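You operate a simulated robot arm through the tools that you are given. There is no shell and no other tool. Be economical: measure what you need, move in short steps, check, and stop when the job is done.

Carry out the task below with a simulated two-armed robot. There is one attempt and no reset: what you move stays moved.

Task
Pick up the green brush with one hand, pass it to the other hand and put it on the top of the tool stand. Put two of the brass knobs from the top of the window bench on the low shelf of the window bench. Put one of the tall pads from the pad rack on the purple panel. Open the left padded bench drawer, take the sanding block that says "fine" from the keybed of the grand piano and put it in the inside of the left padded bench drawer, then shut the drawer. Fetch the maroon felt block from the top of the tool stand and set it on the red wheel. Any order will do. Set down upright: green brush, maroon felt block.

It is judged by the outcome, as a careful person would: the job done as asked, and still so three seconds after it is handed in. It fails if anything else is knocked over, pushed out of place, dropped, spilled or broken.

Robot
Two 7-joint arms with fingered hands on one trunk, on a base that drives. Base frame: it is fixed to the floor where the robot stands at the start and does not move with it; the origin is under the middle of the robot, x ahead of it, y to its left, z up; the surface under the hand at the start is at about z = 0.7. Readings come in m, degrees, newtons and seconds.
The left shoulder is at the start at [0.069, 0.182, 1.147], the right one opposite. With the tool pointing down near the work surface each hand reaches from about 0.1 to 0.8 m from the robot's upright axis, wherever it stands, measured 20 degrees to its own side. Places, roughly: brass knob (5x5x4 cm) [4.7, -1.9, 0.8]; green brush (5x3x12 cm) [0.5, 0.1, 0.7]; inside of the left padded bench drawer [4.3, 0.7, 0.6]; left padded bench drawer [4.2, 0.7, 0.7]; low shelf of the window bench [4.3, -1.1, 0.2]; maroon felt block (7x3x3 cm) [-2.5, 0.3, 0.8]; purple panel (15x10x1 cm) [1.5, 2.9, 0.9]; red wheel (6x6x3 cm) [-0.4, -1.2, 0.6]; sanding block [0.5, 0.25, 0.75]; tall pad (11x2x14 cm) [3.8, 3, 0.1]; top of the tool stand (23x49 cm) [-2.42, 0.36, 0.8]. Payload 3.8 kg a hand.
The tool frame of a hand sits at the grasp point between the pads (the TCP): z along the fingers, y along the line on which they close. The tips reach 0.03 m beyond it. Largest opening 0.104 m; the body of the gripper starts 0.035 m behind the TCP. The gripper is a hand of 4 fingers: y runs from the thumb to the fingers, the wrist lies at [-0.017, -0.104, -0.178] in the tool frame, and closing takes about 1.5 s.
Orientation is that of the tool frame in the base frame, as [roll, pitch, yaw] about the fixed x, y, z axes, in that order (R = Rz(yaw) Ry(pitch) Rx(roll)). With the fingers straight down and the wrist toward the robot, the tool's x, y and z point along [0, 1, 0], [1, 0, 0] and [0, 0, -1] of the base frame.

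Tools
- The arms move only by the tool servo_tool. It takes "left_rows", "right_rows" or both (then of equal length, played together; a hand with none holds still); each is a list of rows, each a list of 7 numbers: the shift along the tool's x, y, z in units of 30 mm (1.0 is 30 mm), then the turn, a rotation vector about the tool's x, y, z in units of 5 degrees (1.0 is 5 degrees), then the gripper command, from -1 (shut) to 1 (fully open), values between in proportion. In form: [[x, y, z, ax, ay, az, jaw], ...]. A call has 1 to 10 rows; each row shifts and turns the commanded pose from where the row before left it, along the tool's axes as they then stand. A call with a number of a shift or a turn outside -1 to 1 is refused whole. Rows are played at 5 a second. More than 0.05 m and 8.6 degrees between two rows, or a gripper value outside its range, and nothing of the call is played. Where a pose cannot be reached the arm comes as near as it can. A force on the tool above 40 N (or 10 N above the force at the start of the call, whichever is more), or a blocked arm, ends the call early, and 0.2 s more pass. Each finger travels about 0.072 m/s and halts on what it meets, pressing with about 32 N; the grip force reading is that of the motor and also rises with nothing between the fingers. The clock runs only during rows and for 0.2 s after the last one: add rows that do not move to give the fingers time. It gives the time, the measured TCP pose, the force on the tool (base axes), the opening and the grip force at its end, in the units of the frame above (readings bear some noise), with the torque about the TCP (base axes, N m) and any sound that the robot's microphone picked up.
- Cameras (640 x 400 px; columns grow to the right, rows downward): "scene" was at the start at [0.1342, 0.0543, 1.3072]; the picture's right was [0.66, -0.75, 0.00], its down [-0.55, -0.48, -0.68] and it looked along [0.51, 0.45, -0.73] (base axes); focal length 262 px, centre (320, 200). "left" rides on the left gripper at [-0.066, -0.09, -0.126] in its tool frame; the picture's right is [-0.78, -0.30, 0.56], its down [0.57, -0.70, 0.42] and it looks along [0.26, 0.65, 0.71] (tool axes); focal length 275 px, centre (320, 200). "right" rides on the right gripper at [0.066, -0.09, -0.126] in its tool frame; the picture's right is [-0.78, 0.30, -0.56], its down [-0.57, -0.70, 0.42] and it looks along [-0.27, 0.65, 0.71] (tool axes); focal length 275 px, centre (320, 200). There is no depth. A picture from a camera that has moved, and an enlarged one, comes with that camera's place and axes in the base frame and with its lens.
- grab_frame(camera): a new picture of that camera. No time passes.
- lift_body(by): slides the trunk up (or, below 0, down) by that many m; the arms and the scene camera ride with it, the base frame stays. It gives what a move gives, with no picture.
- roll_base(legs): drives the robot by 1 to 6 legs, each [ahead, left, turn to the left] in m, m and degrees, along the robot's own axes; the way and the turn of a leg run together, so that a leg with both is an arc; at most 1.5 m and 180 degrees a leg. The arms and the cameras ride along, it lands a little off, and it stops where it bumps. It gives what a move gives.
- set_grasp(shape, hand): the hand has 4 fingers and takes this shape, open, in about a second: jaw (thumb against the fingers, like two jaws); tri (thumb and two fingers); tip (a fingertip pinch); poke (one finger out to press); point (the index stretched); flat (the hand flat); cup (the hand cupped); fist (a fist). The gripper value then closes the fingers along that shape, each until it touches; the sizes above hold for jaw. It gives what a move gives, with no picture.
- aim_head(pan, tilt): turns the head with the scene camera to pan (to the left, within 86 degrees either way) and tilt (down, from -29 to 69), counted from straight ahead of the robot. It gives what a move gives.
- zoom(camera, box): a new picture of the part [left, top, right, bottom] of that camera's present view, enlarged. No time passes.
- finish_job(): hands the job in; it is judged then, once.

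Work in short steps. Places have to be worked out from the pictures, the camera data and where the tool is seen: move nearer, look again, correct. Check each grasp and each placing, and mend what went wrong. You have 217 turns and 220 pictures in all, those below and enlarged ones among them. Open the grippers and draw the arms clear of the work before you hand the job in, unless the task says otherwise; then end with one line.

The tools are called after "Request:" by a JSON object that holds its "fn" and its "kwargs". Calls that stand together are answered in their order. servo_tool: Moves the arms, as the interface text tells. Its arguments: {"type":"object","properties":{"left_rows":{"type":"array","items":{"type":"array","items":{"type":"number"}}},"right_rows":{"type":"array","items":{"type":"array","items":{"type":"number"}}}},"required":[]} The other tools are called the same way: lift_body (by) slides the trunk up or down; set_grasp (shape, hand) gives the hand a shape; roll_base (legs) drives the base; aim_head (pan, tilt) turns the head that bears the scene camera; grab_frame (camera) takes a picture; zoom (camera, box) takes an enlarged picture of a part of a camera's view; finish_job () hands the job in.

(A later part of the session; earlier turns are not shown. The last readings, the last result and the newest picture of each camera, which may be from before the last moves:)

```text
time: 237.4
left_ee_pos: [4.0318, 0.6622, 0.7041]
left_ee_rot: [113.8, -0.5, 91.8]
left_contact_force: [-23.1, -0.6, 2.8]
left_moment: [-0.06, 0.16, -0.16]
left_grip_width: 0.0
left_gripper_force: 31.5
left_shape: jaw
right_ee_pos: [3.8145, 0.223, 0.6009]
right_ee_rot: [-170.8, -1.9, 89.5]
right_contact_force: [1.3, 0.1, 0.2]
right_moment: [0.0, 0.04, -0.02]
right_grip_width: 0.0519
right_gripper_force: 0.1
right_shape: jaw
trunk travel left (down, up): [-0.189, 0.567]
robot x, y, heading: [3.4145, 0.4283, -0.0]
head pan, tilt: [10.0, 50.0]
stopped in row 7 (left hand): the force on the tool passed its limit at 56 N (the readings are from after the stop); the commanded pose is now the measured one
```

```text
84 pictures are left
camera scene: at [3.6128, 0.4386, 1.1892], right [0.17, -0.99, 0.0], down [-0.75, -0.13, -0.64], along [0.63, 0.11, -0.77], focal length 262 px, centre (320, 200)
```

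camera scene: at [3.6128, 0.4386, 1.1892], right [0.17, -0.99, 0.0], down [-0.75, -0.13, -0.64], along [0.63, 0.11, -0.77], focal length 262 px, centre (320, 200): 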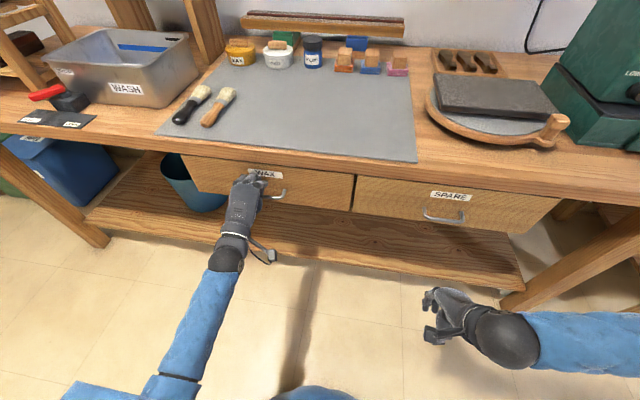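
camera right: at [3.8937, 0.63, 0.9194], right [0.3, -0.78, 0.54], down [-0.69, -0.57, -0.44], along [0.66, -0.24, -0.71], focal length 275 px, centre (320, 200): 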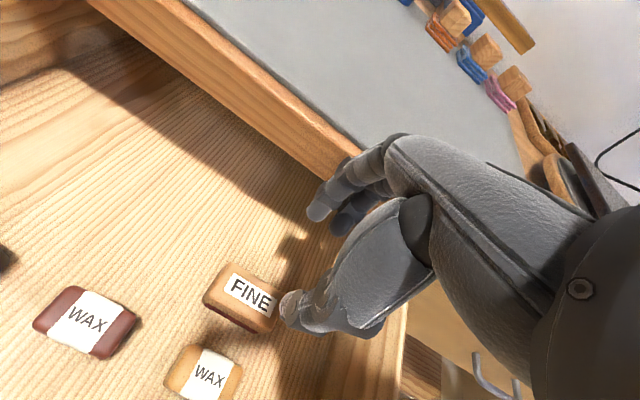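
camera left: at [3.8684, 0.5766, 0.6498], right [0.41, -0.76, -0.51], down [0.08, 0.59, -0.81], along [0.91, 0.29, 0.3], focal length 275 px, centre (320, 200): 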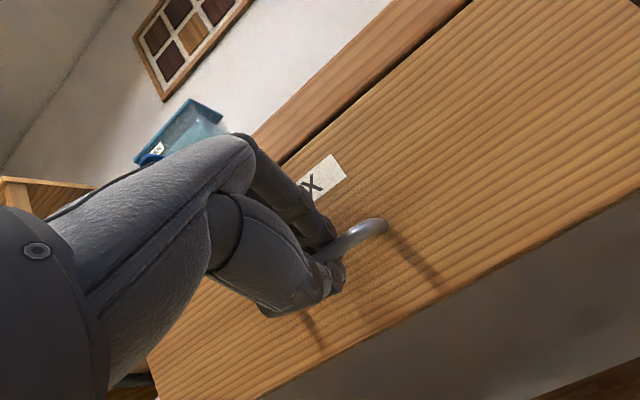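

The drawer is shut, flush with its neighbour. I retract the left hand and pitch it back to pointing down.

Request:
{"fn": "servo_tool", "kwargs": {"left_rows": [[0, -0.42, -0.9, 0, 0, 0, -1], [0, -0.42, -0.9, 0, 0, 0, -1], [0, -0.42, -0.9, 0, 0, 0, -1], [0, -0.42, -0.9, 0, 0, 0, -1], [0, -0.42, -0.9, 0, 0, 0, -0.5], [0, -0.42, -0.9, 0, 0, 0, 0], [0, -0.42, -0.9, 0, 0, 0, 0], [0, -0.42, -0.9, 0, 0, 0, 0]]}}

Request:
{"fn": "lift_body", "kwargs": {"by": 0.35}}

Request:
{"fn": "servo_tool", "kwargs": {"left_rows": [[0, 0, 0, 1, 0, 0, 0], [0, 0, 0, 1, 0, 0, 0], [0, 0, 0, 1, 0, 0, 0], [0, 0, 0, 1, 0, 0, 0], [0, 0, 0, 1, 0, 0, 0], [0, 0, 0, 1, 0, 0, 0], [0, 0, 0, 1, 0, 0, 0], [0, 0, 0, 1, 0, 0, 0], [0, 0, 0, 1, 0, 0, 0], [0, 0, 0, 1, 0, 0, 0]]}}

Request:
{"fn": "aim_head", "kwargs": {"pan": -60, "tilt": 30}}

Request:
{"fn": "grab_frame", "kwargs": {"camera": "scene"}}

```text
time: 239.2
left_ee_pos: [3.7968, 0.657, 0.7001]
left_ee_rot: [113.9, -0.5, 91.5]
left_contact_force: [-0.5, 0.1, -0.6]
left_moment: [0.03, -0.02, -0.05]
left_grip_width: 0.0516
left_gripper_force: 0.1
left_shape: jaw
right_ee_pos: [3.8147, 0.223, 0.6011]
right_ee_rot: [-170.7, -1.9, 89.4]
right_contact_force: [-0.6, 0.3, -0.1]
right_moment: [0.04, -0.01, -0.01]
right_grip_width: 0.0519
right_gripper_force: 0.1
right_shape: jaw
trunk travel left (down, up): [-0.189, 0.567]
robot x, y, heading: [3.4099, 0.4258, -0.2]
head pan, tilt: [10.0, 50.0]
```

```text
time: 242.6
left_ee_pos: [3.797, 0.6557, 1.0487]
left_ee_rot: [114.0, -0.6, 91.6]
left_contact_force: [-0.1, 0.1, 0.4]
left_moment: [0.0, -0.01, -0.03]
left_grip_width: 0.0515
left_gripper_force: 0.0
left_shape: jaw
right_ee_pos: [3.8163, 0.2222, 0.95]
right_ee_rot: [-170.8, -1.8, 89.5]
right_contact_force: [-0.5, 0.2, -0.2]
right_moment: [-0.02, -0.03, 0.01]
right_grip_width: 0.0518
right_gripper_force: 0.1
right_shape: jaw
trunk travel left (down, up): [-0.539, 0.217]
robot x, y, heading: [3.4136, 0.4269, -0.4]
head pan, tilt: [10.0, 50.0]
```

```text
time: 244.8
left_ee_pos: [3.7966, 0.6558, 1.0489]
left_ee_rot: [164.0, -0.5, 91.6]
left_contact_force: [0.0, -0.2, 0.0]
left_moment: [-0.04, -0.03, -0.02]
left_grip_width: 0.0517
left_gripper_force: 0.0
left_shape: jaw
right_ee_pos: [3.8154, 0.2227, 0.9499]
right_ee_rot: [-170.8, -2.0, 89.4]
right_contact_force: [-0.6, -0.4, -0.3]
right_moment: [0.04, 0.02, 0.0]
right_grip_width: 0.0519
right_gripper_force: 0.0
right_shape: jaw
trunk travel left (down, up): [-0.539, 0.217]
robot x, y, heading: [3.4106, 0.4254, -0.5]
head pan, tilt: [10.0, 50.0]
```

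```text
time: 246.2
left_ee_pos: [3.7976, 0.6559, 1.0499]
left_ee_rot: [163.9, -0.5, 91.8]
left_contact_force: [0.6, -0.2, 0.7]
left_moment: [-0.01, 0.01, 0.0]
left_grip_width: 0.0516
left_gripper_force: 0.1
left_shape: jaw
right_ee_pos: [3.8154, 0.222, 0.9504]
right_ee_rot: [-170.8, -1.9, 89.4]
right_contact_force: [-0.1, 0.3, 0.2]
right_moment: [0.01, -0.02, -0.01]
right_grip_width: 0.0518
right_gripper_force: 0.0
right_shape: jaw
trunk travel left (down, up): [-0.539, 0.217]
robot x, y, heading: [3.4146, 0.4263, -0.5]
head pan, tilt: [-60.0, 30.0]
```

```text
83 pictures are left
camera scene: at [3.4769, 0.3478, 1.5735], right [-0.87, -0.5, 0.0], down [-0.25, 0.43, -0.87], along [0.43, -0.75, -0.5], focal length 262 px, centre (320, 200)
```

scene: 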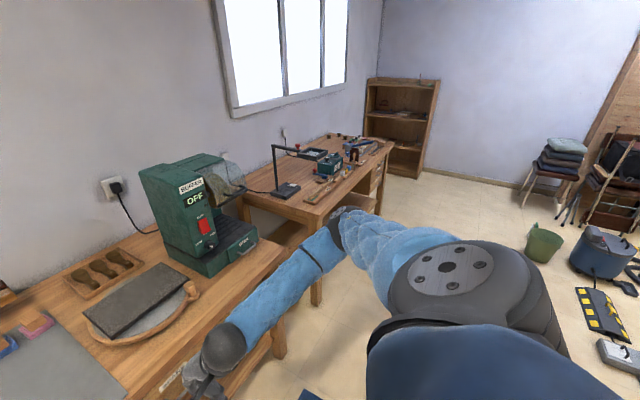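

Next are the knobs on the window bench. I back up slightly and strafe right to stand in front of it.

Request:
{"fn": "roll_base", "kwargs": {"legs": [[-0.12, 0, 0.5], [0, -1.0, 0], [0, -1.0, 0]]}}

Request:
{"fn": "aim_head", "kwargs": {"pan": 0, "tilt": 35}}

Request:
{"fn": "grab_frame", "kwargs": {"camera": "scene"}}

```text
time: 257.1
left_ee_pos: [3.7062, -1.3309, 1.0498]
left_ee_rot: [164.1, -0.5, 93.6]
left_contact_force: [0.1, 0.1, -0.5]
left_moment: [-0.01, -0.01, -0.03]
left_grip_width: 0.0515
left_gripper_force: 0.0
left_shape: jaw
right_ee_pos: [3.7386, -1.7646, 0.9507]
right_ee_rot: [-170.7, -1.9, 91.5]
right_contact_force: [0.1, -0.6, 0.6]
right_moment: [-0.01, 0.05, -0.01]
right_grip_width: 0.0522
right_gripper_force: 0.1
right_shape: jaw
trunk travel left (down, up): [-0.539, 0.217]
robot x, y, heading: [3.3281, -1.5752, 1.3]
head pan, tilt: [-60.0, 30.0]
```

```text
time: 258.4
left_ee_pos: [3.7061, -1.3315, 1.0497]
left_ee_rot: [164.0, -0.5, 93.6]
left_contact_force: [0.3, 1.0, -0.3]
left_moment: [0.0, 0.0, -0.01]
left_grip_width: 0.0515
left_gripper_force: 0.1
left_shape: jaw
right_ee_pos: [3.7391, -1.7636, 0.9502]
right_ee_rot: [-170.8, -1.9, 91.4]
right_contact_force: [0.6, 0.0, 0.8]
right_moment: [-0.01, 0.0, -0.01]
right_grip_width: 0.0518
right_gripper_force: 0.0
right_shape: jaw
trunk travel left (down, up): [-0.539, 0.217]
robot x, y, heading: [3.3286, -1.5781, 1.5]
head pan, tilt: [0.0, 35.0]
```

```text
82 pictures are left
camera scene: at [3.4369, -1.5706, 1.5657], right [0.03, -1.0, 0.0], down [-0.57, -0.02, -0.82], along [0.82, 0.02, -0.57], focal length 262 px, centre (320, 200)
```

scene: 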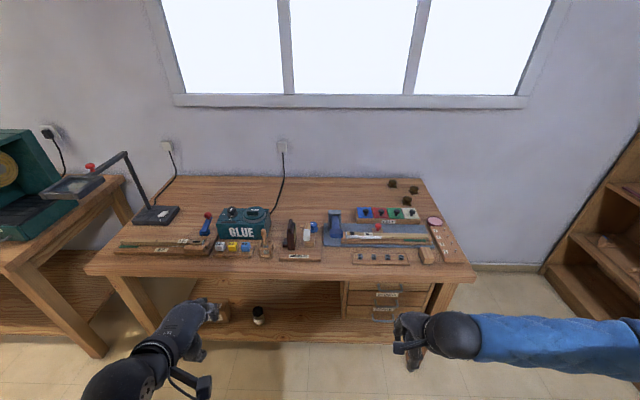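

Request:
{"fn": "zoom", "kwargs": {"camera": "scene", "box": [310, 160, 490, 280]}}

Request:
{"fn": "zoom", "kwargs": {"camera": "scene", "box": [120, 230, 440, 380]}}

```text
3.33 times, centred on (400, 220) of scene
camera zoom: at [3.4369, -1.5706, 1.5657], right [0.03, -1.0, 0.0], down [-0.57, -0.02, -0.82], along [0.82, 0.02, -0.57], focal length 874 px, centre (53, 133)
```

zoom: 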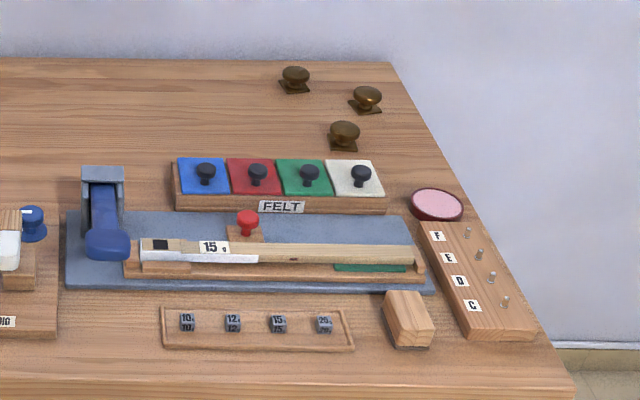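

```text
2.00 times, centred on (280, 305) of scene
camera zoom: at [3.4369, -1.5706, 1.5657], right [0.03, -1.0, 0.0], down [-0.57, -0.02, -0.82], along [0.82, 0.02, -0.57], focal length 524 px, centre (400, -10)
```

zoom: 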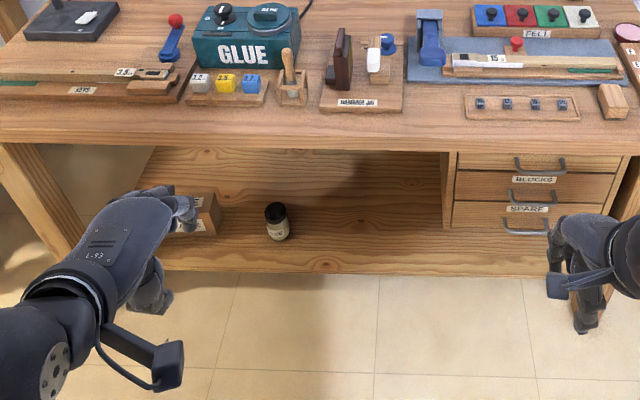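

Three brass knobs stand in the back right corner: about [4.518, −1.979], [4.622, −2.04] and [4.681, −1.939]. They are too deep to reach from the front, so I go around to the bench's right end and face +y, keeping the hands high.

Request:
{"fn": "roll_base", "kwargs": {"legs": [[0, -0.98, -1.4], [0, 0, 90]]}}

Request:
{"fn": "aim_head", "kwargs": {"pan": -60, "tilt": 35}}

Request:
{"fn": "grab_frame", "kwargs": {"camera": "scene"}}

```text
time: 267.4
left_ee_pos: [3.114, -2.1955, 1.0496]
left_ee_rot: [164.0, -0.5, -178.6]
left_contact_force: [-0.1, -0.9, -0.5]
left_moment: [0.01, -0.01, -0.01]
left_grip_width: 0.0517
left_gripper_force: 0.0
left_shape: jaw
right_ee_pos: [3.5466, -2.1794, 0.9511]
right_ee_rot: [-170.8, -1.9, 179.2]
right_contact_force: [0.1, 0.4, -0.5]
right_moment: [0.02, 0.02, 0.02]
right_grip_width: 0.0518
right_gripper_force: 0.1
right_shape: jaw
trunk travel left (down, up): [-0.539, 0.217]
robot x, y, heading: [3.3402, -2.5832, 89.5]
head pan, tilt: [0.0, 35.0]
```

```text
time: 268.7
left_ee_pos: [3.1147, -2.1964, 1.0497]
left_ee_rot: [164.0, -0.5, -178.5]
left_contact_force: [0.2, -0.3, -0.6]
left_moment: [-0.01, 0.03, 0.02]
left_grip_width: 0.0519
left_gripper_force: 0.0
left_shape: jaw
right_ee_pos: [3.5471, -2.1793, 0.9509]
right_ee_rot: [-170.8, -1.9, 179.1]
right_contact_force: [-0.3, 0.0, -0.3]
right_moment: [0.0, 0.01, 0.0]
right_grip_width: 0.0518
right_gripper_force: 0.1
right_shape: jaw
trunk travel left (down, up): [-0.539, 0.217]
robot x, y, heading: [3.3448, -2.5822, 89.5]
head pan, tilt: [-60.0, 35.0]
```

```text
79 pictures are left
camera scene: at [3.4221, -2.5189, 1.5657], right [0.49, -0.87, 0.0], down [-0.5, -0.28, -0.82], along [0.71, 0.4, -0.57], focal length 262 px, centre (320, 200)
```

scene: 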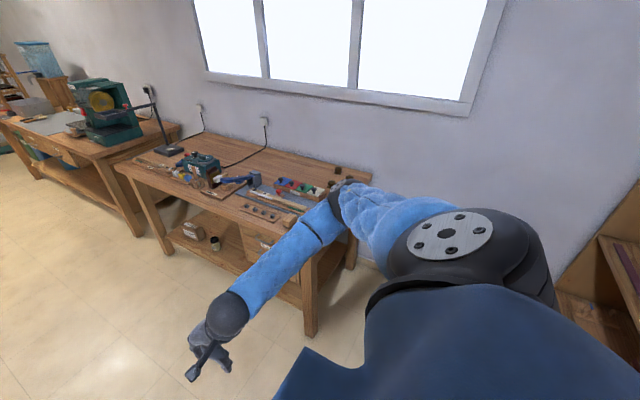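

Facing straight +y would put my right elbow into the wall. A diagonal stance at [4.15, −2.47] with heading 45° reaches the knobs with both arms clear. I raise the trunk a bit and go there.

Request:
{"fn": "lift_body", "kwargs": {"by": 0.12}}

Request:
{"fn": "roll_base", "kwargs": {"legs": [[0, 0, -44.5], [0.55, -0.42, 0]]}}

Request:
{"fn": "aim_head", "kwargs": {"pan": 0, "tilt": 45}}

Request:
{"fn": "grab_frame", "kwargs": {"camera": "scene"}}

```text
time: 270.2
left_ee_pos: [3.1124, -2.1961, 1.1701]
left_ee_rot: [164.0, -0.7, -178.5]
left_contact_force: [-0.5, 0.2, -0.6]
left_moment: [0.0, -0.02, -0.03]
left_grip_width: 0.0516
left_gripper_force: 0.1
left_shape: jaw
right_ee_pos: [3.5482, -2.1784, 1.071]
right_ee_rot: [-170.8, -1.8, 179.3]
right_contact_force: [-1.5, 0.3, -0.9]
right_moment: [-0.01, -0.01, 0.02]
right_grip_width: 0.0518
right_gripper_force: 0.1
right_shape: jaw
trunk travel left (down, up): [-0.659, 0.097]
robot x, y, heading: [3.3398, -2.5858, 89.6]
head pan, tilt: [-60.0, 35.0]
```

```text
time: 276.0
left_ee_pos: [4.13, -2.0442, 1.1681]
left_ee_rot: [164.0, -0.6, 138.1]
left_contact_force: [0.2, 0.7, 0.0]
left_moment: [-0.01, 0.0, -0.01]
left_grip_width: 0.0517
left_gripper_force: 0.1
left_shape: jaw
right_ee_pos: [4.4562, -2.3289, 1.0715]
right_ee_rot: [-170.8, -1.9, 135.8]
right_contact_force: [0.0, -0.5, 0.6]
right_moment: [-0.01, 0.02, -0.01]
right_grip_width: 0.0519
right_gripper_force: 0.1
right_shape: jaw
trunk travel left (down, up): [-0.659, 0.097]
robot x, y, heading: [4.0352, -2.4812, 46.2]
head pan, tilt: [-60.0, 35.0]
```

```text
time: 277.3
left_ee_pos: [4.1294, -2.0443, 1.1686]
left_ee_rot: [163.9, -0.5, 138.0]
left_contact_force: [0.3, 0.6, -0.3]
left_moment: [0.02, 0.01, 0.01]
left_grip_width: 0.0516
left_gripper_force: 0.0
left_shape: jaw
right_ee_pos: [4.4556, -2.3286, 1.0704]
right_ee_rot: [-170.8, -1.8, 135.9]
right_contact_force: [1.0, -0.5, -0.3]
right_moment: [0.0, 0.0, 0.01]
right_grip_width: 0.0518
right_gripper_force: 0.0
right_shape: jaw
trunk travel left (down, up): [-0.659, 0.097]
robot x, y, heading: [4.0345, -2.4865, 46.3]
head pan, tilt: [0.0, 45.0]
```

```text
78 pictures are left
camera scene: at [4.0981, -2.4131, 1.6711], right [0.72, -0.69, 0.0], down [-0.49, -0.51, -0.71], along [0.49, 0.51, -0.71], focal length 262 px, centre (320, 200)
```

scene: 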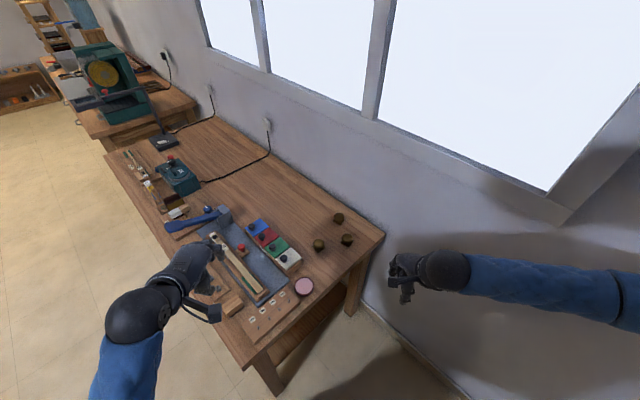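

The knob positions are consistent: K3 [4.513, −1.978], K2 [4.612, −2.04], K1 [4.67, −1.938]. I edge forward, lower the trunk partway, and bring the left hand level above K3.

Request:
{"fn": "roll_base", "kwargs": {"legs": [[0.06, 0, 0]]}}

Request:
{"fn": "lift_body", "kwargs": {"by": -0.13}}

Request:
{"fn": "servo_tool", "kwargs": {"left_rows": [[-0.8, 0.81, 0.2, 0.32, 0, 0, 0.6], [-0.8, 0.81, 0.2, 0.32, 0, 0, 0.6], [-0.8, 0.81, 0.2, 0.32, 0, 0, 0.6], [-0.8, 0.81, 0.2, 0.32, 0, 0, 0.6], [-0.8, 0.81, 0.2, 0.32, 0, 0, 0.6], [-0.8, 0.81, 0.2, 0.32, 0, 0, 0.6], [-0.8, 0.81, 0.2, 0.32, 0, 0, 0.6], [-0.8, 0.81, 0.2, 0.32, 0, 0, 0.6], [-0.8, 0.81, 0.2, 0.32, 0, 0, 0.6], [-0.8, 0.81, 0.2, 0.32, 0, 0, 0.6]]}}

Request:
{"fn": "grab_frame", "kwargs": {"camera": "scene"}}

Request:
{"fn": "grab_frame", "kwargs": {"camera": "left"}}

```text
time: 278.3
left_ee_pos: [4.1711, -2.0011, 1.169]
left_ee_rot: [164.0, -0.6, 138.1]
left_contact_force: [0.2, 0.5, 0.3]
left_moment: [0.0, -0.03, 0.0]
left_grip_width: 0.0517
left_gripper_force: 0.0
left_shape: jaw
right_ee_pos: [4.4975, -2.2859, 1.0704]
right_ee_rot: [-170.7, -1.9, 135.9]
right_contact_force: [0.5, 0.9, 0.2]
right_moment: [-0.04, 0.0, -0.02]
right_grip_width: 0.0516
right_gripper_force: 0.1
right_shape: jaw
trunk travel left (down, up): [-0.659, 0.097]
robot x, y, heading: [4.0703, -2.4377, 46.1]
head pan, tilt: [0.0, 45.0]
```

```text
time: 279.9
left_ee_pos: [4.1706, -2.0025, 1.0393]
left_ee_rot: [164.0, -0.6, 138.0]
left_contact_force: [-0.7, -0.4, 0.3]
left_moment: [0.0, 0.02, -0.01]
left_grip_width: 0.0517
left_gripper_force: 0.1
left_shape: jaw
right_ee_pos: [4.4971, -2.2868, 0.9407]
right_ee_rot: [-170.8, -1.8, 135.9]
right_contact_force: [-0.2, 0.1, 0.0]
right_moment: [-0.01, 0.01, 0.01]
right_grip_width: 0.0513
right_gripper_force: 0.0
right_shape: jaw
trunk travel left (down, up): [-0.529, 0.227]
robot x, y, heading: [4.0692, -2.4361, 46.2]
head pan, tilt: [0.0, 45.0]
```

```text
time: 282.1
left_ee_pos: [4.5143, -1.9711, 1.0113]
left_ee_rot: [180.0, -0.9, 138.6]
left_contact_force: [0.3, -0.2, -0.3]
left_moment: [0.03, 0.01, -0.02]
left_grip_width: 0.083
left_gripper_force: 0.0
left_shape: jaw
right_ee_pos: [4.4969, -2.2888, 0.9405]
right_ee_rot: [-170.8, -2.0, 135.8]
right_contact_force: [0.8, 0.3, -0.1]
right_moment: [0.0, -0.01, 0.03]
right_grip_width: 0.0519
right_gripper_force: 0.1
right_shape: jaw
trunk travel left (down, up): [-0.529, 0.227]
robot x, y, heading: [4.0719, -2.438, 46.0]
head pan, tilt: [0.0, 45.0]
```

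```text
77 pictures are left
camera scene: at [4.1456, -2.3667, 1.5408], right [0.72, -0.69, 0.0], down [-0.49, -0.51, -0.71], along [0.49, 0.51, -0.71], focal length 262 px, centre (320, 200)
```

scene: 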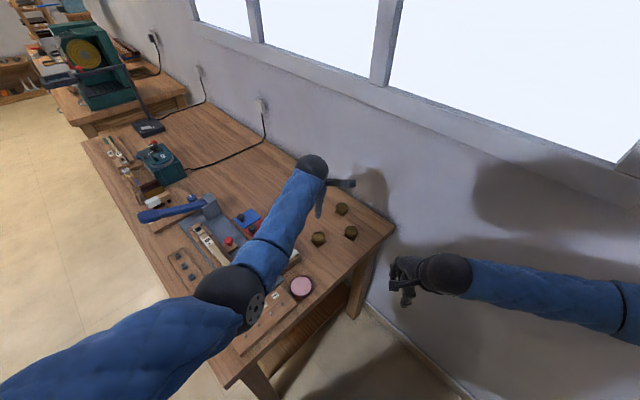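

```text
76 pictures are left
camera left: at [4.505, -2.0838, 1.1357], right [0.38, -0.73, -0.57], down [-0.9, -0.14, -0.42], along [0.22, 0.67, -0.71], focal length 275 px, centre (320, 200)
```

left: 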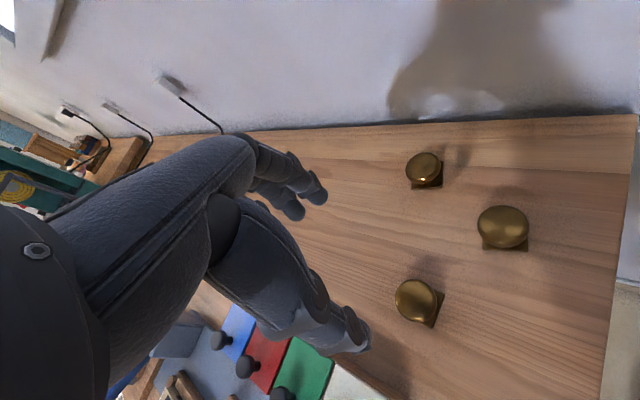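

K3 is right under the TCP. I descend and grip its head.

Request:
{"fn": "servo_tool", "kwargs": {"left_rows": [[-0.1, -0.2, 0.8, 0, 0, 0, 0.6], [-0.07, -0.1, 0.85, 0, 0, 0, 0.6], [0, 0, 0.85, 0, 0, 0, 0.6], [0, 0, 0.85, 0, 0, 0, 0.6], [0, 0, 0.85, 0, 0, 0, 0.6], [0, 0, 0.85, 0, 0, 0, 0.6], [0, 0, 0.7, 0, 0, 0, 0.6], [0, 0, 0, 0, 0, 0, 0.6]]}}

Request:
{"fn": "grab_frame", "kwargs": {"camera": "left"}}

```text
time: 283.9
left_ee_pos: [4.4798, -1.9825, 0.8715]
left_ee_rot: [-179.9, -0.6, 138.1]
left_contact_force: [0.2, 0.0, 0.2]
left_moment: [-0.02, 0.02, -0.02]
left_grip_width: 0.0828
left_gripper_force: 0.1
left_shape: jaw
left hand out of reach, approached as far as the arm can: row 4, 5, 6, 7
right_ee_pos: [4.4961, -2.288, 0.9405]
right_ee_rot: [-170.7, -1.9, 135.9]
right_contact_force: [0.3, 0.0, -0.5]
right_moment: [-0.01, 0.02, -0.01]
right_grip_width: 0.0517
right_gripper_force: 0.1
right_shape: jaw
trunk travel left (down, up): [-0.529, 0.227]
robot x, y, heading: [4.0699, -2.4381, 46.0]
head pan, tilt: [0.0, 45.0]
```

```text
75 pictures are left
camera left: at [4.4707, -2.0929, 0.9948], right [0.38, -0.73, -0.56], down [-0.9, -0.14, -0.42], along [0.23, 0.66, -0.71], focal length 275 px, centre (320, 200)
```

left: 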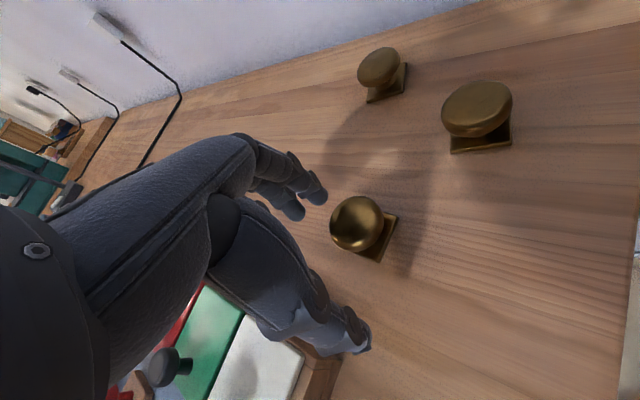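

The trunk is too high for this reach. I rise to the reachable pose, then let the trunk do the last 10 cm.

Request:
{"fn": "servo_tool", "kwargs": {"left_rows": [[0, 0, -0.9, 0, 0, 0, 0.6], [0, 0, -0.9, 0, 0, 0, 0.6], [0, 0, -0.9, 0, 0, 0, 0.6], [0, 0, -0.9, 0, 0, 0, 0.6], [0, 0, 0, 0, 0, 0, 0.6]]}}

Request:
{"fn": "lift_body", "kwargs": {"by": -0.09}}

Request:
{"fn": "grab_frame", "kwargs": {"camera": "left"}}

```text
time: 285.2
left_ee_pos: [4.4715, -1.9426, 0.9946]
left_ee_rot: [177.7, -2.2, 139.9]
left_contact_force: [-0.6, -0.1, -0.3]
left_moment: [-0.01, 0.03, -0.02]
left_grip_width: 0.0833
left_gripper_force: 0.1
left_shape: jaw
right_ee_pos: [4.4961, -2.2867, 0.9412]
right_ee_rot: [-170.8, -1.9, 136.0]
right_contact_force: [0.0, 0.6, -0.1]
right_moment: [-0.02, 0.0, -0.04]
right_grip_width: 0.0517
right_gripper_force: 0.1
right_shape: jaw
trunk travel left (down, up): [-0.529, 0.227]
robot x, y, heading: [4.0741, -2.4388, 46.4]
head pan, tilt: [0.0, 45.0]
stopped in row 5 (left hand): the arm was blocked; the commanded pose is now the measured one
```

```text
time: 286.5
left_ee_pos: [4.4668, -1.9311, 0.9073]
left_ee_rot: [177.1, -3.2, 140.7]
left_contact_force: [-0.1, 0.8, -0.5]
left_moment: [-0.03, 0.01, 0.01]
left_grip_width: 0.0826
left_gripper_force: 0.1
left_shape: jaw
right_ee_pos: [4.4962, -2.2872, 0.851]
right_ee_rot: [-170.8, -1.9, 135.9]
right_contact_force: [0.1, 0.5, -0.3]
right_moment: [0.01, 0.0, 0.01]
right_grip_width: 0.0519
right_gripper_force: 0.1
right_shape: jaw
trunk travel left (down, up): [-0.439, 0.317]
robot x, y, heading: [4.0731, -2.4406, 46.3]
head pan, tilt: [0.0, 45.0]
```

```text
74 pictures are left
camera left: at [4.4614, -2.0507, 1.0236], right [0.41, -0.68, -0.61], down [-0.89, -0.15, -0.43], along [0.2, 0.72, -0.66], focal length 275 px, centre (320, 200)
```

left: 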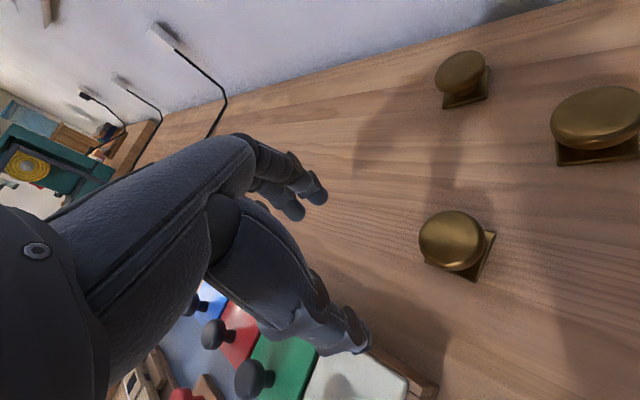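

Request:
{"fn": "servo_tool", "kwargs": {"left_rows": [[-0.74, -0.11, 0, 0, 0, 0, 0.6], [-0.74, -0.11, 0, 0, 0, 0, 0.6], [-0.74, -0.11, 0, 0, 0, 0, 0.6], [0, 0, 0.4, 0, 0, 0, 0.6], [0, 0, 0, 0, 0, 0, 0.6]]}}

Request:
{"fn": "grab_frame", "kwargs": {"camera": "left"}}

```text
time: 287.9
left_ee_pos: [4.4953, -1.9633, 0.8783]
left_ee_rot: [177.5, -4.5, 141.9]
left_contact_force: [-0.2, -0.2, 0.4]
left_moment: [0.02, 0.01, 0.0]
left_grip_width: 0.0828
left_gripper_force: 0.0
left_shape: jaw
right_ee_pos: [4.4974, -2.2868, 0.8509]
right_ee_rot: [-170.9, -1.9, 136.0]
right_contact_force: [0.1, -0.4, 1.2]
right_moment: [-0.01, 0.02, 0.04]
right_grip_width: 0.0519
right_gripper_force: 0.1
right_shape: jaw
trunk travel left (down, up): [-0.439, 0.317]
robot x, y, heading: [4.071, -2.4381, 46.1]
head pan, tilt: [0.0, 45.0]
stopped in row 5 (left hand): the arm was blocked; the commanded pose is now the measured one
```

```text
73 pictures are left
camera left: at [4.4957, -2.084, 0.9937], right [0.41, -0.66, -0.63], down [-0.9, -0.16, -0.41], along [0.17, 0.73, -0.66], focal length 275 px, centre (320, 200)
```

left: 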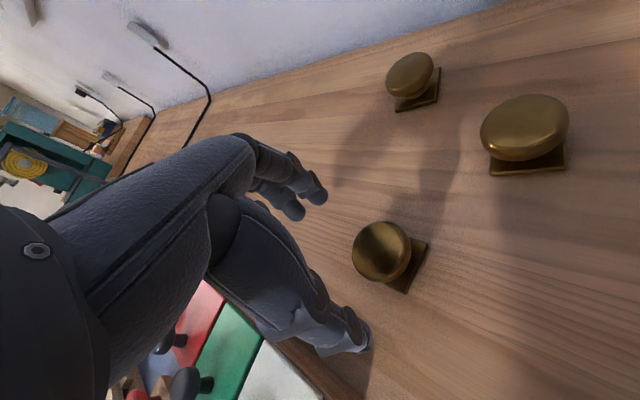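

The left arm is cramped reaching across. I raise, turn the base 21° to the right so K3 lies on the left arm's own side, and retry.

Request:
{"fn": "lift_body", "kwargs": {"by": 0.12}}

Request:
{"fn": "roll_base", "kwargs": {"legs": [[0, 0, -21]]}}

Request:
{"fn": "grab_frame", "kwargs": {"camera": "left"}}

```text
time: 289.4
left_ee_pos: [4.496, -1.9655, 0.9971]
left_ee_rot: [177.6, -4.4, 141.8]
left_contact_force: [0.0, -0.5, -0.5]
left_moment: [0.01, 0.03, 0.0]
left_grip_width: 0.0829
left_gripper_force: 0.0
left_shape: jaw
right_ee_pos: [4.4961, -2.2885, 0.9699]
right_ee_rot: [-170.7, -1.9, 135.9]
right_contact_force: [0.1, 0.4, -1.2]
right_moment: [0.0, -0.01, 0.0]
right_grip_width: 0.0521
right_gripper_force: 0.1
right_shape: jaw
trunk travel left (down, up): [-0.559, 0.197]
robot x, y, heading: [4.0734, -2.4392, 46.1]
head pan, tilt: [0.0, 45.0]
```

```text
time: 290.9
left_ee_pos: [4.6371, -2.1473, 0.9984]
left_ee_rot: [177.7, -4.4, 120.9]
left_contact_force: [-0.8, 1.0, -0.9]
left_moment: [-0.01, 0.0, -0.02]
left_grip_width: 0.0831
left_gripper_force: 0.1
left_shape: jaw
right_ee_pos: [4.5231, -2.4482, 0.97]
right_ee_rot: [-170.8, -1.8, 115.1]
right_contact_force: [-0.4, -0.5, 1.0]
right_moment: [-0.01, -0.03, -0.01]
right_grip_width: 0.0517
right_gripper_force: 0.0
right_shape: jaw
trunk travel left (down, up): [-0.559, 0.197]
robot x, y, heading: [4.0755, -2.4392, 25.0]
head pan, tilt: [0.0, 45.0]
```

```text
72 pictures are left
camera left: at [4.5938, -2.26, 1.1138], right [0.14, -0.77, -0.63], down [-0.9, 0.17, -0.41], along [0.42, 0.62, -0.66], focal length 275 px, centre (320, 200)
```

left: 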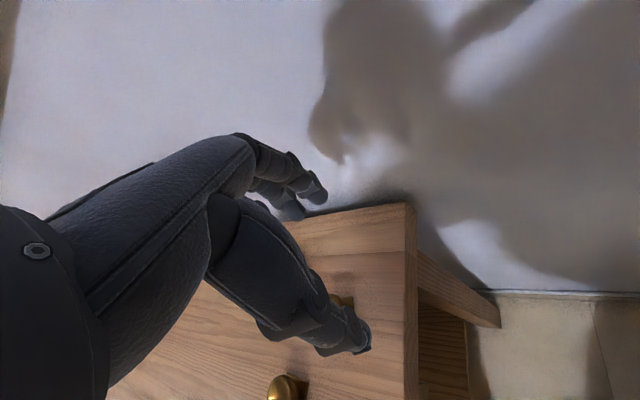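

Request:
{"fn": "servo_tool", "kwargs": {"left_rows": [[0.99, -0.1, 0, 0.2, -0.4, 0, 0.6], [0.99, -0.1, 0, 0.2, -0.4, 0, 0.6], [0.99, -0.1, 0, 0, 0, 0, 0.6], [0.99, -0.1, 0, 0, 0, 0, 0.6], [0.99, -0.1, 0, 0, 0, 0, 0.6], [0.99, -0.1, 0, 0, 0, 0, 0.6], [0.99, -0.1, 0, 0, 0, 0, 0.6], [0, 0, 0, 0, 0, 0, 0.6]]}}

Request:
{"fn": "lift_body", "kwargs": {"by": -0.1}}

Request:
{"fn": "grab_frame", "kwargs": {"camera": "left"}}

```text
time: 292.7
left_ee_pos: [4.5107, -1.9808, 1.0011]
left_ee_rot: [179.6, -0.4, 120.7]
left_contact_force: [-0.7, -0.3, -0.6]
left_moment: [0.0, 0.04, -0.01]
left_grip_width: 0.0832
left_gripper_force: 0.0
left_shape: jaw
right_ee_pos: [4.5243, -2.4477, 0.9694]
right_ee_rot: [-170.8, -1.9, 115.1]
right_contact_force: [0.3, 0.8, 0.4]
right_moment: [0.0, -0.01, 0.05]
right_grip_width: 0.0518
right_gripper_force: 0.0
right_shape: jaw
trunk travel left (down, up): [-0.559, 0.197]
robot x, y, heading: [4.0734, -2.4401, 25.6]
head pan, tilt: [0.0, 45.0]
```

```text
time: 294.0
left_ee_pos: [4.5125, -1.9805, 0.9037]
left_ee_rot: [179.5, -0.5, 120.8]
left_contact_force: [-0.3, -0.8, 0.3]
left_moment: [-0.01, -0.02, -0.01]
left_grip_width: 0.0829
left_gripper_force: 0.1
left_shape: jaw
right_ee_pos: [4.5231, -2.4486, 0.8701]
right_ee_rot: [-171.0, -1.9, 115.2]
right_contact_force: [0.2, 0.5, 0.2]
right_moment: [0.0, -0.02, 0.01]
right_grip_width: 0.0519
right_gripper_force: 0.0
right_shape: jaw
trunk travel left (down, up): [-0.459, 0.297]
robot x, y, heading: [4.0745, -2.4359, 25.3]
head pan, tilt: [0.0, 45.0]
```

```text
71 pictures are left
camera left: at [4.4683, -2.0828, 1.0267], right [0.14, -0.81, -0.56], down [-0.89, 0.14, -0.43], along [0.42, 0.57, -0.71], focal length 275 px, centre (320, 200)
```

left: 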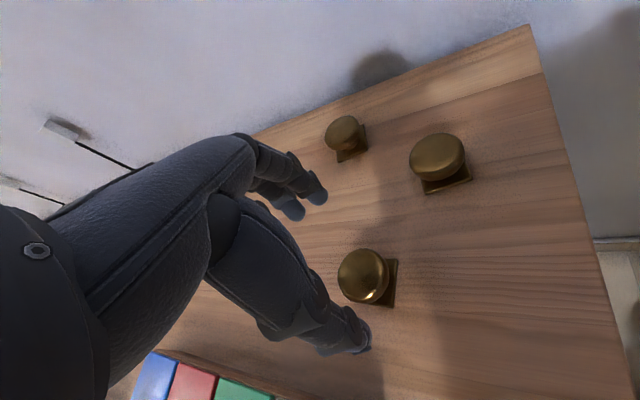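

K3 is directly below. I descend 7 cm and close.

Request:
{"fn": "servo_tool", "kwargs": {"left_rows": [[0, -0.1, 0.75, 0, 0, 0, 0.6], [0, 0, 0.75, 0, 0, 0, 0.6], [0, 0, 0.75, 0, 0, 0, 0.6], [0, 0, 0, 0, 0, 0, 0.3], [0, 0, 0, 0, 0, 0, 0], [0, 0, 0, 0, 0, 0, -0.5], [0, 0, 0, 0, 0, 0, -1], [0, 0, 0, 0, 0, 0, -1], [0, 0, 0, 0, 0, 0, -1]]}}

Request:
{"fn": "lift_body", "kwargs": {"by": 0.12}}

Request:
{"fn": "grab_frame", "kwargs": {"camera": "left"}}

```text
time: 296.0
left_ee_pos: [4.5095, -1.981, 0.8357]
left_ee_rot: [179.6, -0.4, 120.8]
left_contact_force: [0.2, 0.6, 0.0]
left_moment: [-0.02, -0.01, -0.01]
left_grip_width: 0.0285
left_gripper_force: 32.3
left_shape: jaw
right_ee_pos: [4.5232, -2.4463, 0.8707]
right_ee_rot: [-170.7, -1.9, 115.1]
right_contact_force: [-1.0, -0.4, 0.2]
right_moment: [-0.03, -0.01, 0.0]
right_grip_width: 0.052
right_gripper_force: 0.0
right_shape: jaw
trunk travel left (down, up): [-0.459, 0.297]
robot x, y, heading: [4.0744, -2.4384, 25.2]
head pan, tilt: [0.0, 45.0]
```

```text
time: 297.5
left_ee_pos: [4.5093, -1.9802, 0.9544]
left_ee_rot: [179.6, -0.5, 120.7]
left_contact_force: [0.4, -0.2, -1.2]
left_moment: [-0.04, 0.01, 0.0]
left_grip_width: 0.0284
left_gripper_force: 32.1
left_shape: jaw
right_ee_pos: [4.5224, -2.4484, 0.9907]
right_ee_rot: [-170.7, -1.9, 115.1]
right_contact_force: [0.1, -0.1, 0.6]
right_moment: [0.01, 0.01, 0.01]
right_grip_width: 0.0516
right_gripper_force: 0.0
right_shape: jaw
trunk travel left (down, up): [-0.579, 0.177]
robot x, y, heading: [4.0695, -2.4383, 24.8]
head pan, tilt: [0.0, 45.0]
```

```text
70 pictures are left
camera left: at [4.4663, -2.0835, 1.0784], right [0.14, -0.81, -0.56], down [-0.89, 0.14, -0.43], along [0.42, 0.57, -0.71], focal length 275 px, centre (320, 200)
```

left: 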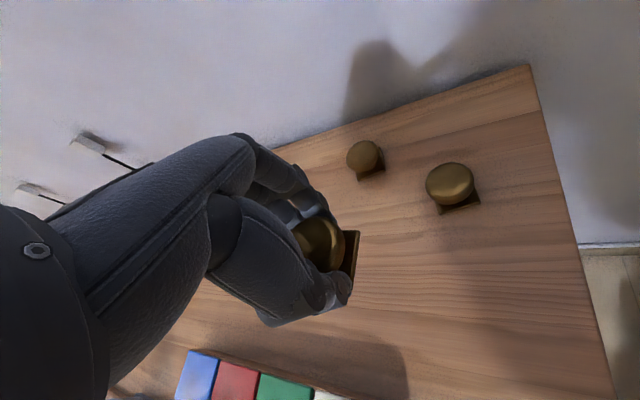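

The left hand holds one knob. I raise, pull the left hand back, and turn the base to put K2 on the right arm's side.

Request:
{"fn": "lift_body", "kwargs": {"by": 0.08}}

Request:
{"fn": "servo_tool", "kwargs": {"left_rows": [[0.3, -0.9, -0.2, 0, 0, 0, -1], [0.3, -0.9, -0.2, 0, 0, 0, -1], [0.3, -0.9, -0.2, 0, 0, 0, -1], [0.3, -0.9, -0.2, 0, 0, 0, -1], [0.3, -0.9, -0.2, 0, 0, 0, -1], [0.3, -0.9, -0.2, 0, 0, 0, -1], [0, 0, 0, 0, 0, 0, -1]], "right_rows": [[0, 0.1, 0, -0.6, 0, 0, 0.6], [0, 0.1, 0, -0.6, 0, 0, 0.6], [0, 0.1, 0, -0.6, 0, 0, 0.6], [0, 0, 0, 0, 0, 0, 0.6], [0, 0, 0, 0, 0, 0, 0.6], [0, 0, 0, 0, 0, 0, 0.6], [0, 0, 0, 0, 0, 0, 0.6]]}}

Request:
{"fn": "roll_base", "kwargs": {"legs": [[0, 0, 32]]}}

Request:
{"fn": "grab_frame", "kwargs": {"camera": "right"}}

```text
time: 298.7
left_ee_pos: [4.509, -1.9802, 1.0359]
left_ee_rot: [179.7, -0.5, 120.9]
left_contact_force: [-0.7, -0.6, -2.0]
left_moment: [-0.02, 0.02, 0.04]
left_grip_width: 0.0284
left_gripper_force: 31.9
left_shape: jaw
right_ee_pos: [4.5224, -2.4474, 1.0703]
right_ee_rot: [-170.8, -1.9, 115.1]
right_contact_force: [0.3, 0.8, 0.4]
right_moment: [0.03, 0.0, 0.01]
right_grip_width: 0.052
right_gripper_force: 0.1
right_shape: jaw
trunk travel left (down, up): [-0.659, 0.097]
robot x, y, heading: [4.075, -2.4395, 25.2]
head pan, tilt: [0.0, 45.0]
```

```text
time: 300.3
left_ee_pos: [4.3433, -2.0176, 1.0691]
left_ee_rot: [179.6, -0.4, 120.8]
left_contact_force: [0.0, 0.1, -2.1]
left_moment: [-0.02, 0.03, -0.03]
left_grip_width: 0.0285
left_gripper_force: 31.8
left_shape: jaw
right_ee_pos: [4.5295, -2.4468, 1.0701]
right_ee_rot: [-176.8, -2.0, 114.9]
right_contact_force: [-0.3, 0.2, 1.1]
right_moment: [0.03, 0.0, 0.0]
right_grip_width: 0.0829
right_gripper_force: 0.0
right_shape: jaw
right hand out of reach, approached as far as the arm can: row 3
trunk travel left (down, up): [-0.659, 0.097]
robot x, y, heading: [4.0779, -2.4403, 25.3]
head pan, tilt: [0.0, 45.0]
```

```text
time: 302.3
left_ee_pos: [4.0781, -1.9394, 1.0703]
left_ee_rot: [179.6, -0.4, 152.9]
left_contact_force: [-0.2, 0.4, -1.4]
left_moment: [-0.01, -0.01, -0.03]
left_grip_width: 0.0285
left_gripper_force: 32.2
left_shape: jaw
right_ee_pos: [4.4628, -2.2034, 1.0699]
right_ee_rot: [-176.7, -1.9, 147.0]
right_contact_force: [-0.1, 0.1, 0.4]
right_moment: [0.02, 0.03, 0.03]
right_grip_width: 0.0827
right_gripper_force: 0.0
right_shape: jaw
trunk travel left (down, up): [-0.659, 0.097]
robot x, y, heading: [4.0737, -2.4405, 57.3]
head pan, tilt: [0.0, 45.0]
```

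```text
69 pictures are left
camera right: at [4.3668, -2.2403, 1.2027], right [0.84, -0.16, 0.51], down [0.08, -0.91, -0.4], along [0.53, 0.38, -0.76], focal length 275 px, centre (320, 200)
```

right: 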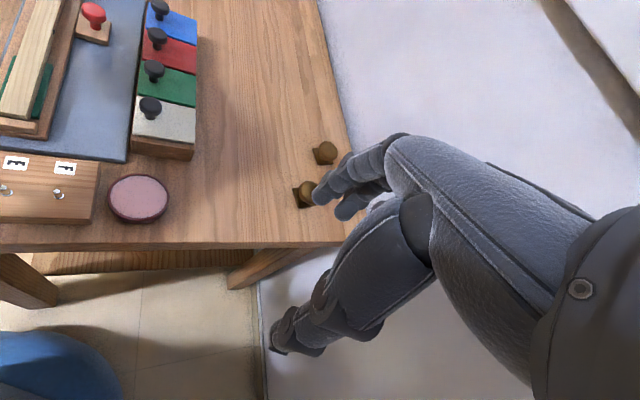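

Request:
{"fn": "servo_tool", "kwargs": {"right_rows": [[-0.15, 0.91, 0.2, -0.3, -0.2, 0, 0.6], [-0.15, 0.91, 0.2, -0.3, -0.2, 0, 0.6], [-0.15, 0.91, 0.2, 0, 0, 0, 0.6], [-0.15, 0.91, 0.2, 0, 0, 0, 0.6], [-0.15, 0.91, 0.2, 0, 0, 0, 0.6], [-0.15, 0.91, 0, 0, 0, 0, 0.6], [-0.15, 0.91, 0, 0, 0, 0, 0.6], [-0.15, 0.91, 0, 0, 0, 0, 0.6], [0, 0, 0, 0, 0, 0, 0.6]]}}

Request:
{"fn": "lift_body", "kwargs": {"by": -0.12}}

Request:
{"fn": "grab_frame", "kwargs": {"camera": "right"}}

```text
time: 304.3
left_ee_pos: [4.0771, -1.9388, 1.0696]
left_ee_rot: [179.7, -0.4, 152.9]
left_contact_force: [-0.3, -0.5, -2.1]
left_moment: [0.01, 0.0, 0.05]
left_grip_width: 0.0285
left_gripper_force: 32.3
left_shape: jaw
right_ee_pos: [4.6111, -2.0408, 1.0379]
right_ee_rot: [-179.8, 0.2, 147.2]
right_contact_force: [0.0, -0.3, 1.2]
right_moment: [0.0, 0.0, 0.01]
right_grip_width: 0.0831
right_gripper_force: 0.1
right_shape: jaw
trunk travel left (down, up): [-0.659, 0.097]
robot x, y, heading: [4.0728, -2.4375, 57.4]
head pan, tilt: [0.0, 45.0]
```

```text
time: 305.8
left_ee_pos: [4.078, -1.9389, 0.949]
left_ee_rot: [179.6, -0.4, 152.7]
left_contact_force: [0.3, -0.2, -1.1]
left_moment: [-0.01, 0.02, -0.01]
left_grip_width: 0.0283
left_gripper_force: 32.3
left_shape: jaw
right_ee_pos: [4.611, -2.0394, 0.9168]
right_ee_rot: [-179.8, 0.1, 147.2]
right_contact_force: [-0.5, 0.2, -0.8]
right_moment: [0.05, 0.02, 0.01]
right_grip_width: 0.0832
right_gripper_force: 0.1
right_shape: jaw
trunk travel left (down, up): [-0.539, 0.217]
robot x, y, heading: [4.0707, -2.4367, 57.4]
head pan, tilt: [0.0, 45.0]
```

```text
68 pictures are left
camera right: at [4.5075, -2.0801, 1.0433], right [0.81, -0.17, 0.56], down [0.1, -0.9, -0.42], along [0.57, 0.4, -0.72], focal length 275 px, centre (320, 200)
```

right: 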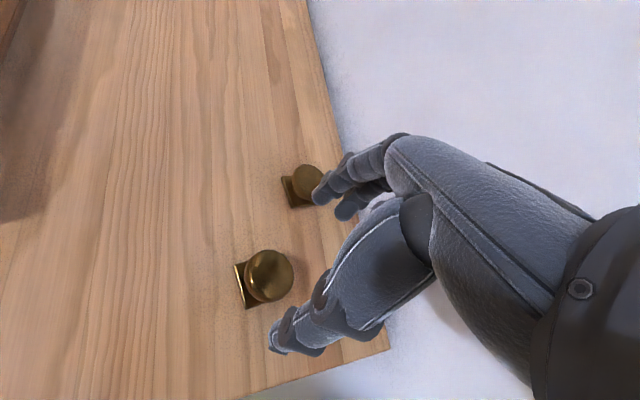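

K2 is directly below. I descend with the arm and close.

Request:
{"fn": "servo_tool", "kwargs": {"right_rows": [[0, -0.1, 0.68, 0, 0, 0, 0.45], [0, 0, 0.68, 0, 0, 0, 0.45], [0, 0, 0.68, 0, 0, 0, 0.45], [0, 0, 0.66, 0, 0, 0, 0.45], [0, 0, 0, 0, 0, 0, 0.45]]}}

Request:
{"fn": "grab_frame", "kwargs": {"camera": "right"}}

```text
time: 307.0
left_ee_pos: [4.0778, -1.9396, 0.9503]
left_ee_rot: [179.6, -0.4, 152.9]
left_contact_force: [-0.3, 0.0, -1.4]
left_moment: [-0.01, -0.03, -0.03]
left_grip_width: 0.0283
left_gripper_force: 32.2
left_shape: jaw
right_ee_pos: [4.6117, -2.0442, 0.8362]
right_ee_rot: [-179.8, 0.1, 147.2]
right_contact_force: [0.1, 1.0, -0.1]
right_moment: [0.0, 0.02, 0.0]
right_grip_width: 0.0758
right_gripper_force: 0.1
right_shape: jaw
trunk travel left (down, up): [-0.539, 0.217]
robot x, y, heading: [4.0744, -2.4382, 57.1]
head pan, tilt: [0.0, 45.0]
```

```text
67 pictures are left
camera right: at [4.5075, -2.0835, 0.9619], right [0.81, -0.17, 0.56], down [0.1, -0.9, -0.42], along [0.57, 0.4, -0.72], focal length 275 px, centre (320, 200)
```

right: 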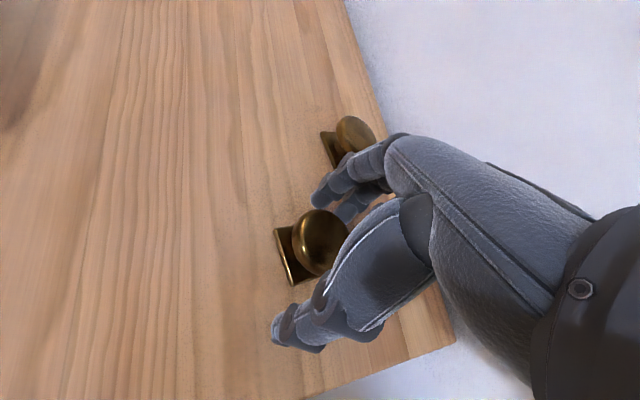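

Request:
{"fn": "servo_tool", "kwargs": {"right_rows": [[0.1, 0, 0, 0, 0, 0, 0.2], [0, 0, 0, 0, 0, 0, -0.2], [0, 0, 0, 0, 0, 0, -0.6], [0, 0, 0, 0, 0, 0, -1], [0, 0, 0, 0, 0, 0, -1], [0, 0, 0, 0, 0, 0, -1], [0, 0, -0.8, 0, 0, 0, -1], [0, 0, -0.9, 0, 0, 0, -1], [0, 0, -0.9, 0, 0, 0, -1]]}}

Request:
{"fn": "lift_body", "kwargs": {"by": 0.12}}

Request:
{"fn": "grab_frame", "kwargs": {"camera": "right"}}

```text
time: 309.0
left_ee_pos: [4.0793, -1.939, 0.9504]
left_ee_rot: [179.5, -0.5, 153.0]
left_contact_force: [0.1, 0.1, -1.6]
left_moment: [-0.03, 0.01, -0.03]
left_grip_width: 0.0287
left_gripper_force: 32.2
left_shape: jaw
right_ee_pos: [4.6079, -2.0436, 0.9137]
right_ee_rot: [-179.7, 0.1, 147.0]
right_contact_force: [0.4, 0.2, -1.3]
right_moment: [0.03, 0.04, -0.03]
right_grip_width: 0.03
right_gripper_force: 31.5
right_shape: jaw
trunk travel left (down, up): [-0.539, 0.217]
robot x, y, heading: [4.0745, -2.4348, 57.2]
head pan, tilt: [0.0, 45.0]
```

```text
time: 310.5
left_ee_pos: [4.0778, -1.9383, 1.0697]
left_ee_rot: [179.7, -0.4, 153.0]
left_contact_force: [-0.1, 0.4, -1.0]
left_moment: [-0.01, 0.03, -0.02]
left_grip_width: 0.0284
left_gripper_force: 32.3
left_shape: jaw
right_ee_pos: [4.6064, -2.042, 1.0339]
right_ee_rot: [-179.7, 0.2, 147.2]
right_contact_force: [-0.5, -0.7, -1.9]
right_moment: [-0.02, -0.03, -0.02]
right_grip_width: 0.0303
right_gripper_force: 32.0
right_shape: jaw
trunk travel left (down, up): [-0.659, 0.097]
robot x, y, heading: [4.0717, -2.4372, 57.5]
head pan, tilt: [0.0, 45.0]
```

```text
66 pictures are left
camera right: at [4.5034, -2.081, 1.1593], right [0.81, -0.17, 0.56], down [0.1, -0.9, -0.42], along [0.57, 0.4, -0.72], focal length 275 px, centre (320, 200)
```

right: 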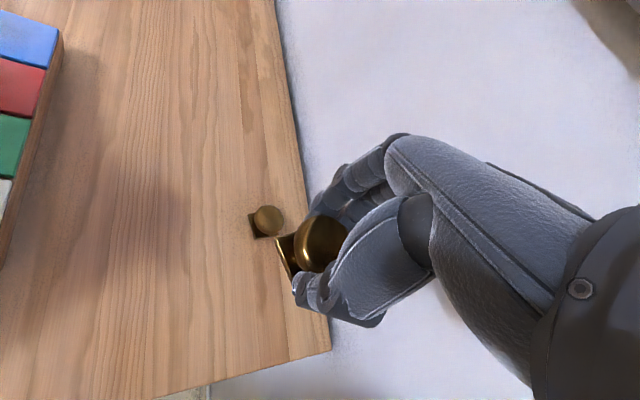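

Both knobs are in hand. I retract the right hand, drive back around to the front of the bench, and square up to it.

Request:
{"fn": "servo_tool", "kwargs": {"right_rows": [[0, -0.95, 0, 0, 0, 0, -1], [0, -0.95, 0, 0, 0, 0, -1], [0, -0.95, 0, 0, 0, 0, -1], [0, -0.95, 0, 0, 0, 0, -1], [0, -0.95, 0, 0, 0, 0, -1], [0, -0.95, 0, 0, 0, 0, -1], [0, -0.95, 0, 0, 0, 0, -1], [0, 0, 0, 0, 0, 0, -1]]}}

Request:
{"fn": "roll_base", "kwargs": {"legs": [[-0.41, 0.48, 0], [0, 0, -57.4], [0, 1.08, 0]]}}

Request:
{"fn": "aim_head", "kwargs": {"pan": 0, "tilt": 45}}

Request:
{"fn": "grab_frame", "kwargs": {"camera": "scene"}}

```text
time: 312.3
left_ee_pos: [4.0768, -1.9393, 1.0693]
left_ee_rot: [179.6, -0.4, 152.9]
left_contact_force: [-0.8, 0.2, -1.4]
left_moment: [-0.01, 0.02, -0.03]
left_grip_width: 0.0284
left_gripper_force: 32.5
left_shape: jaw
right_ee_pos: [4.5213, -2.1747, 1.0366]
right_ee_rot: [-179.5, 0.0, 147.1]
right_contact_force: [0.0, 0.0, -1.1]
right_moment: [-0.02, -0.02, 0.02]
right_grip_width: 0.0303
right_gripper_force: 31.9
right_shape: jaw
right hand out of reach, approached as far as the arm can: row 6, 7
trunk travel left (down, up): [-0.659, 0.097]
robot x, y, heading: [4.0731, -2.4365, 57.2]
head pan, tilt: [0.0, 45.0]
```

```text
time: 323.5
left_ee_pos: [3.8169, -1.1295, 1.0694]
left_ee_rot: [179.6, -0.4, 98.1]
left_contact_force: [0.3, 0.0, -2.2]
left_moment: [-0.05, 0.02, 0.0]
left_grip_width: 0.028
left_gripper_force: 32.0
left_shape: jaw
right_ee_pos: [3.8794, -1.6292, 1.0365]
right_ee_rot: [-179.7, 0.1, 92.3]
right_contact_force: [-0.9, 0.7, -1.7]
right_moment: [0.02, 0.04, 0.0]
right_grip_width: 0.0302
right_gripper_force: 32.3
right_shape: jaw
trunk travel left (down, up): [-0.659, 0.097]
robot x, y, heading: [3.4026, -1.4126, 2.2]
head pan, tilt: [0.0, 45.0]
```

```text
time: 324.1
left_ee_pos: [3.8166, -1.1308, 1.0693]
left_ee_rot: [179.6, -0.5, 98.1]
left_contact_force: [-0.8, 0.7, -1.3]
left_moment: [-0.02, -0.02, -0.01]
left_grip_width: 0.0285
left_gripper_force: 32.0
left_shape: jaw
right_ee_pos: [3.8791, -1.6288, 1.037]
right_ee_rot: [-179.6, 0.2, 92.3]
right_contact_force: [0.1, 0.1, -2.1]
right_moment: [0.01, -0.04, 0.0]
right_grip_width: 0.03
right_gripper_force: 32.0
right_shape: jaw
trunk travel left (down, up): [-0.659, 0.097]
robot x, y, heading: [3.4047, -1.4115, 2.4]
head pan, tilt: [0.0, 45.0]
```

```text
65 pictures are left
camera scene: at [3.4995, -1.4081, 1.6711], right [0.04, -1.0, 0.0], down [-0.71, -0.03, -0.71], along [0.71, 0.03, -0.71], focal length 262 px, centre (320, 200)
```

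scene: 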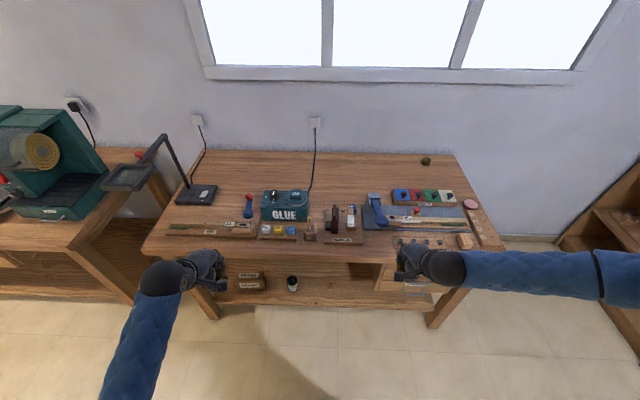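

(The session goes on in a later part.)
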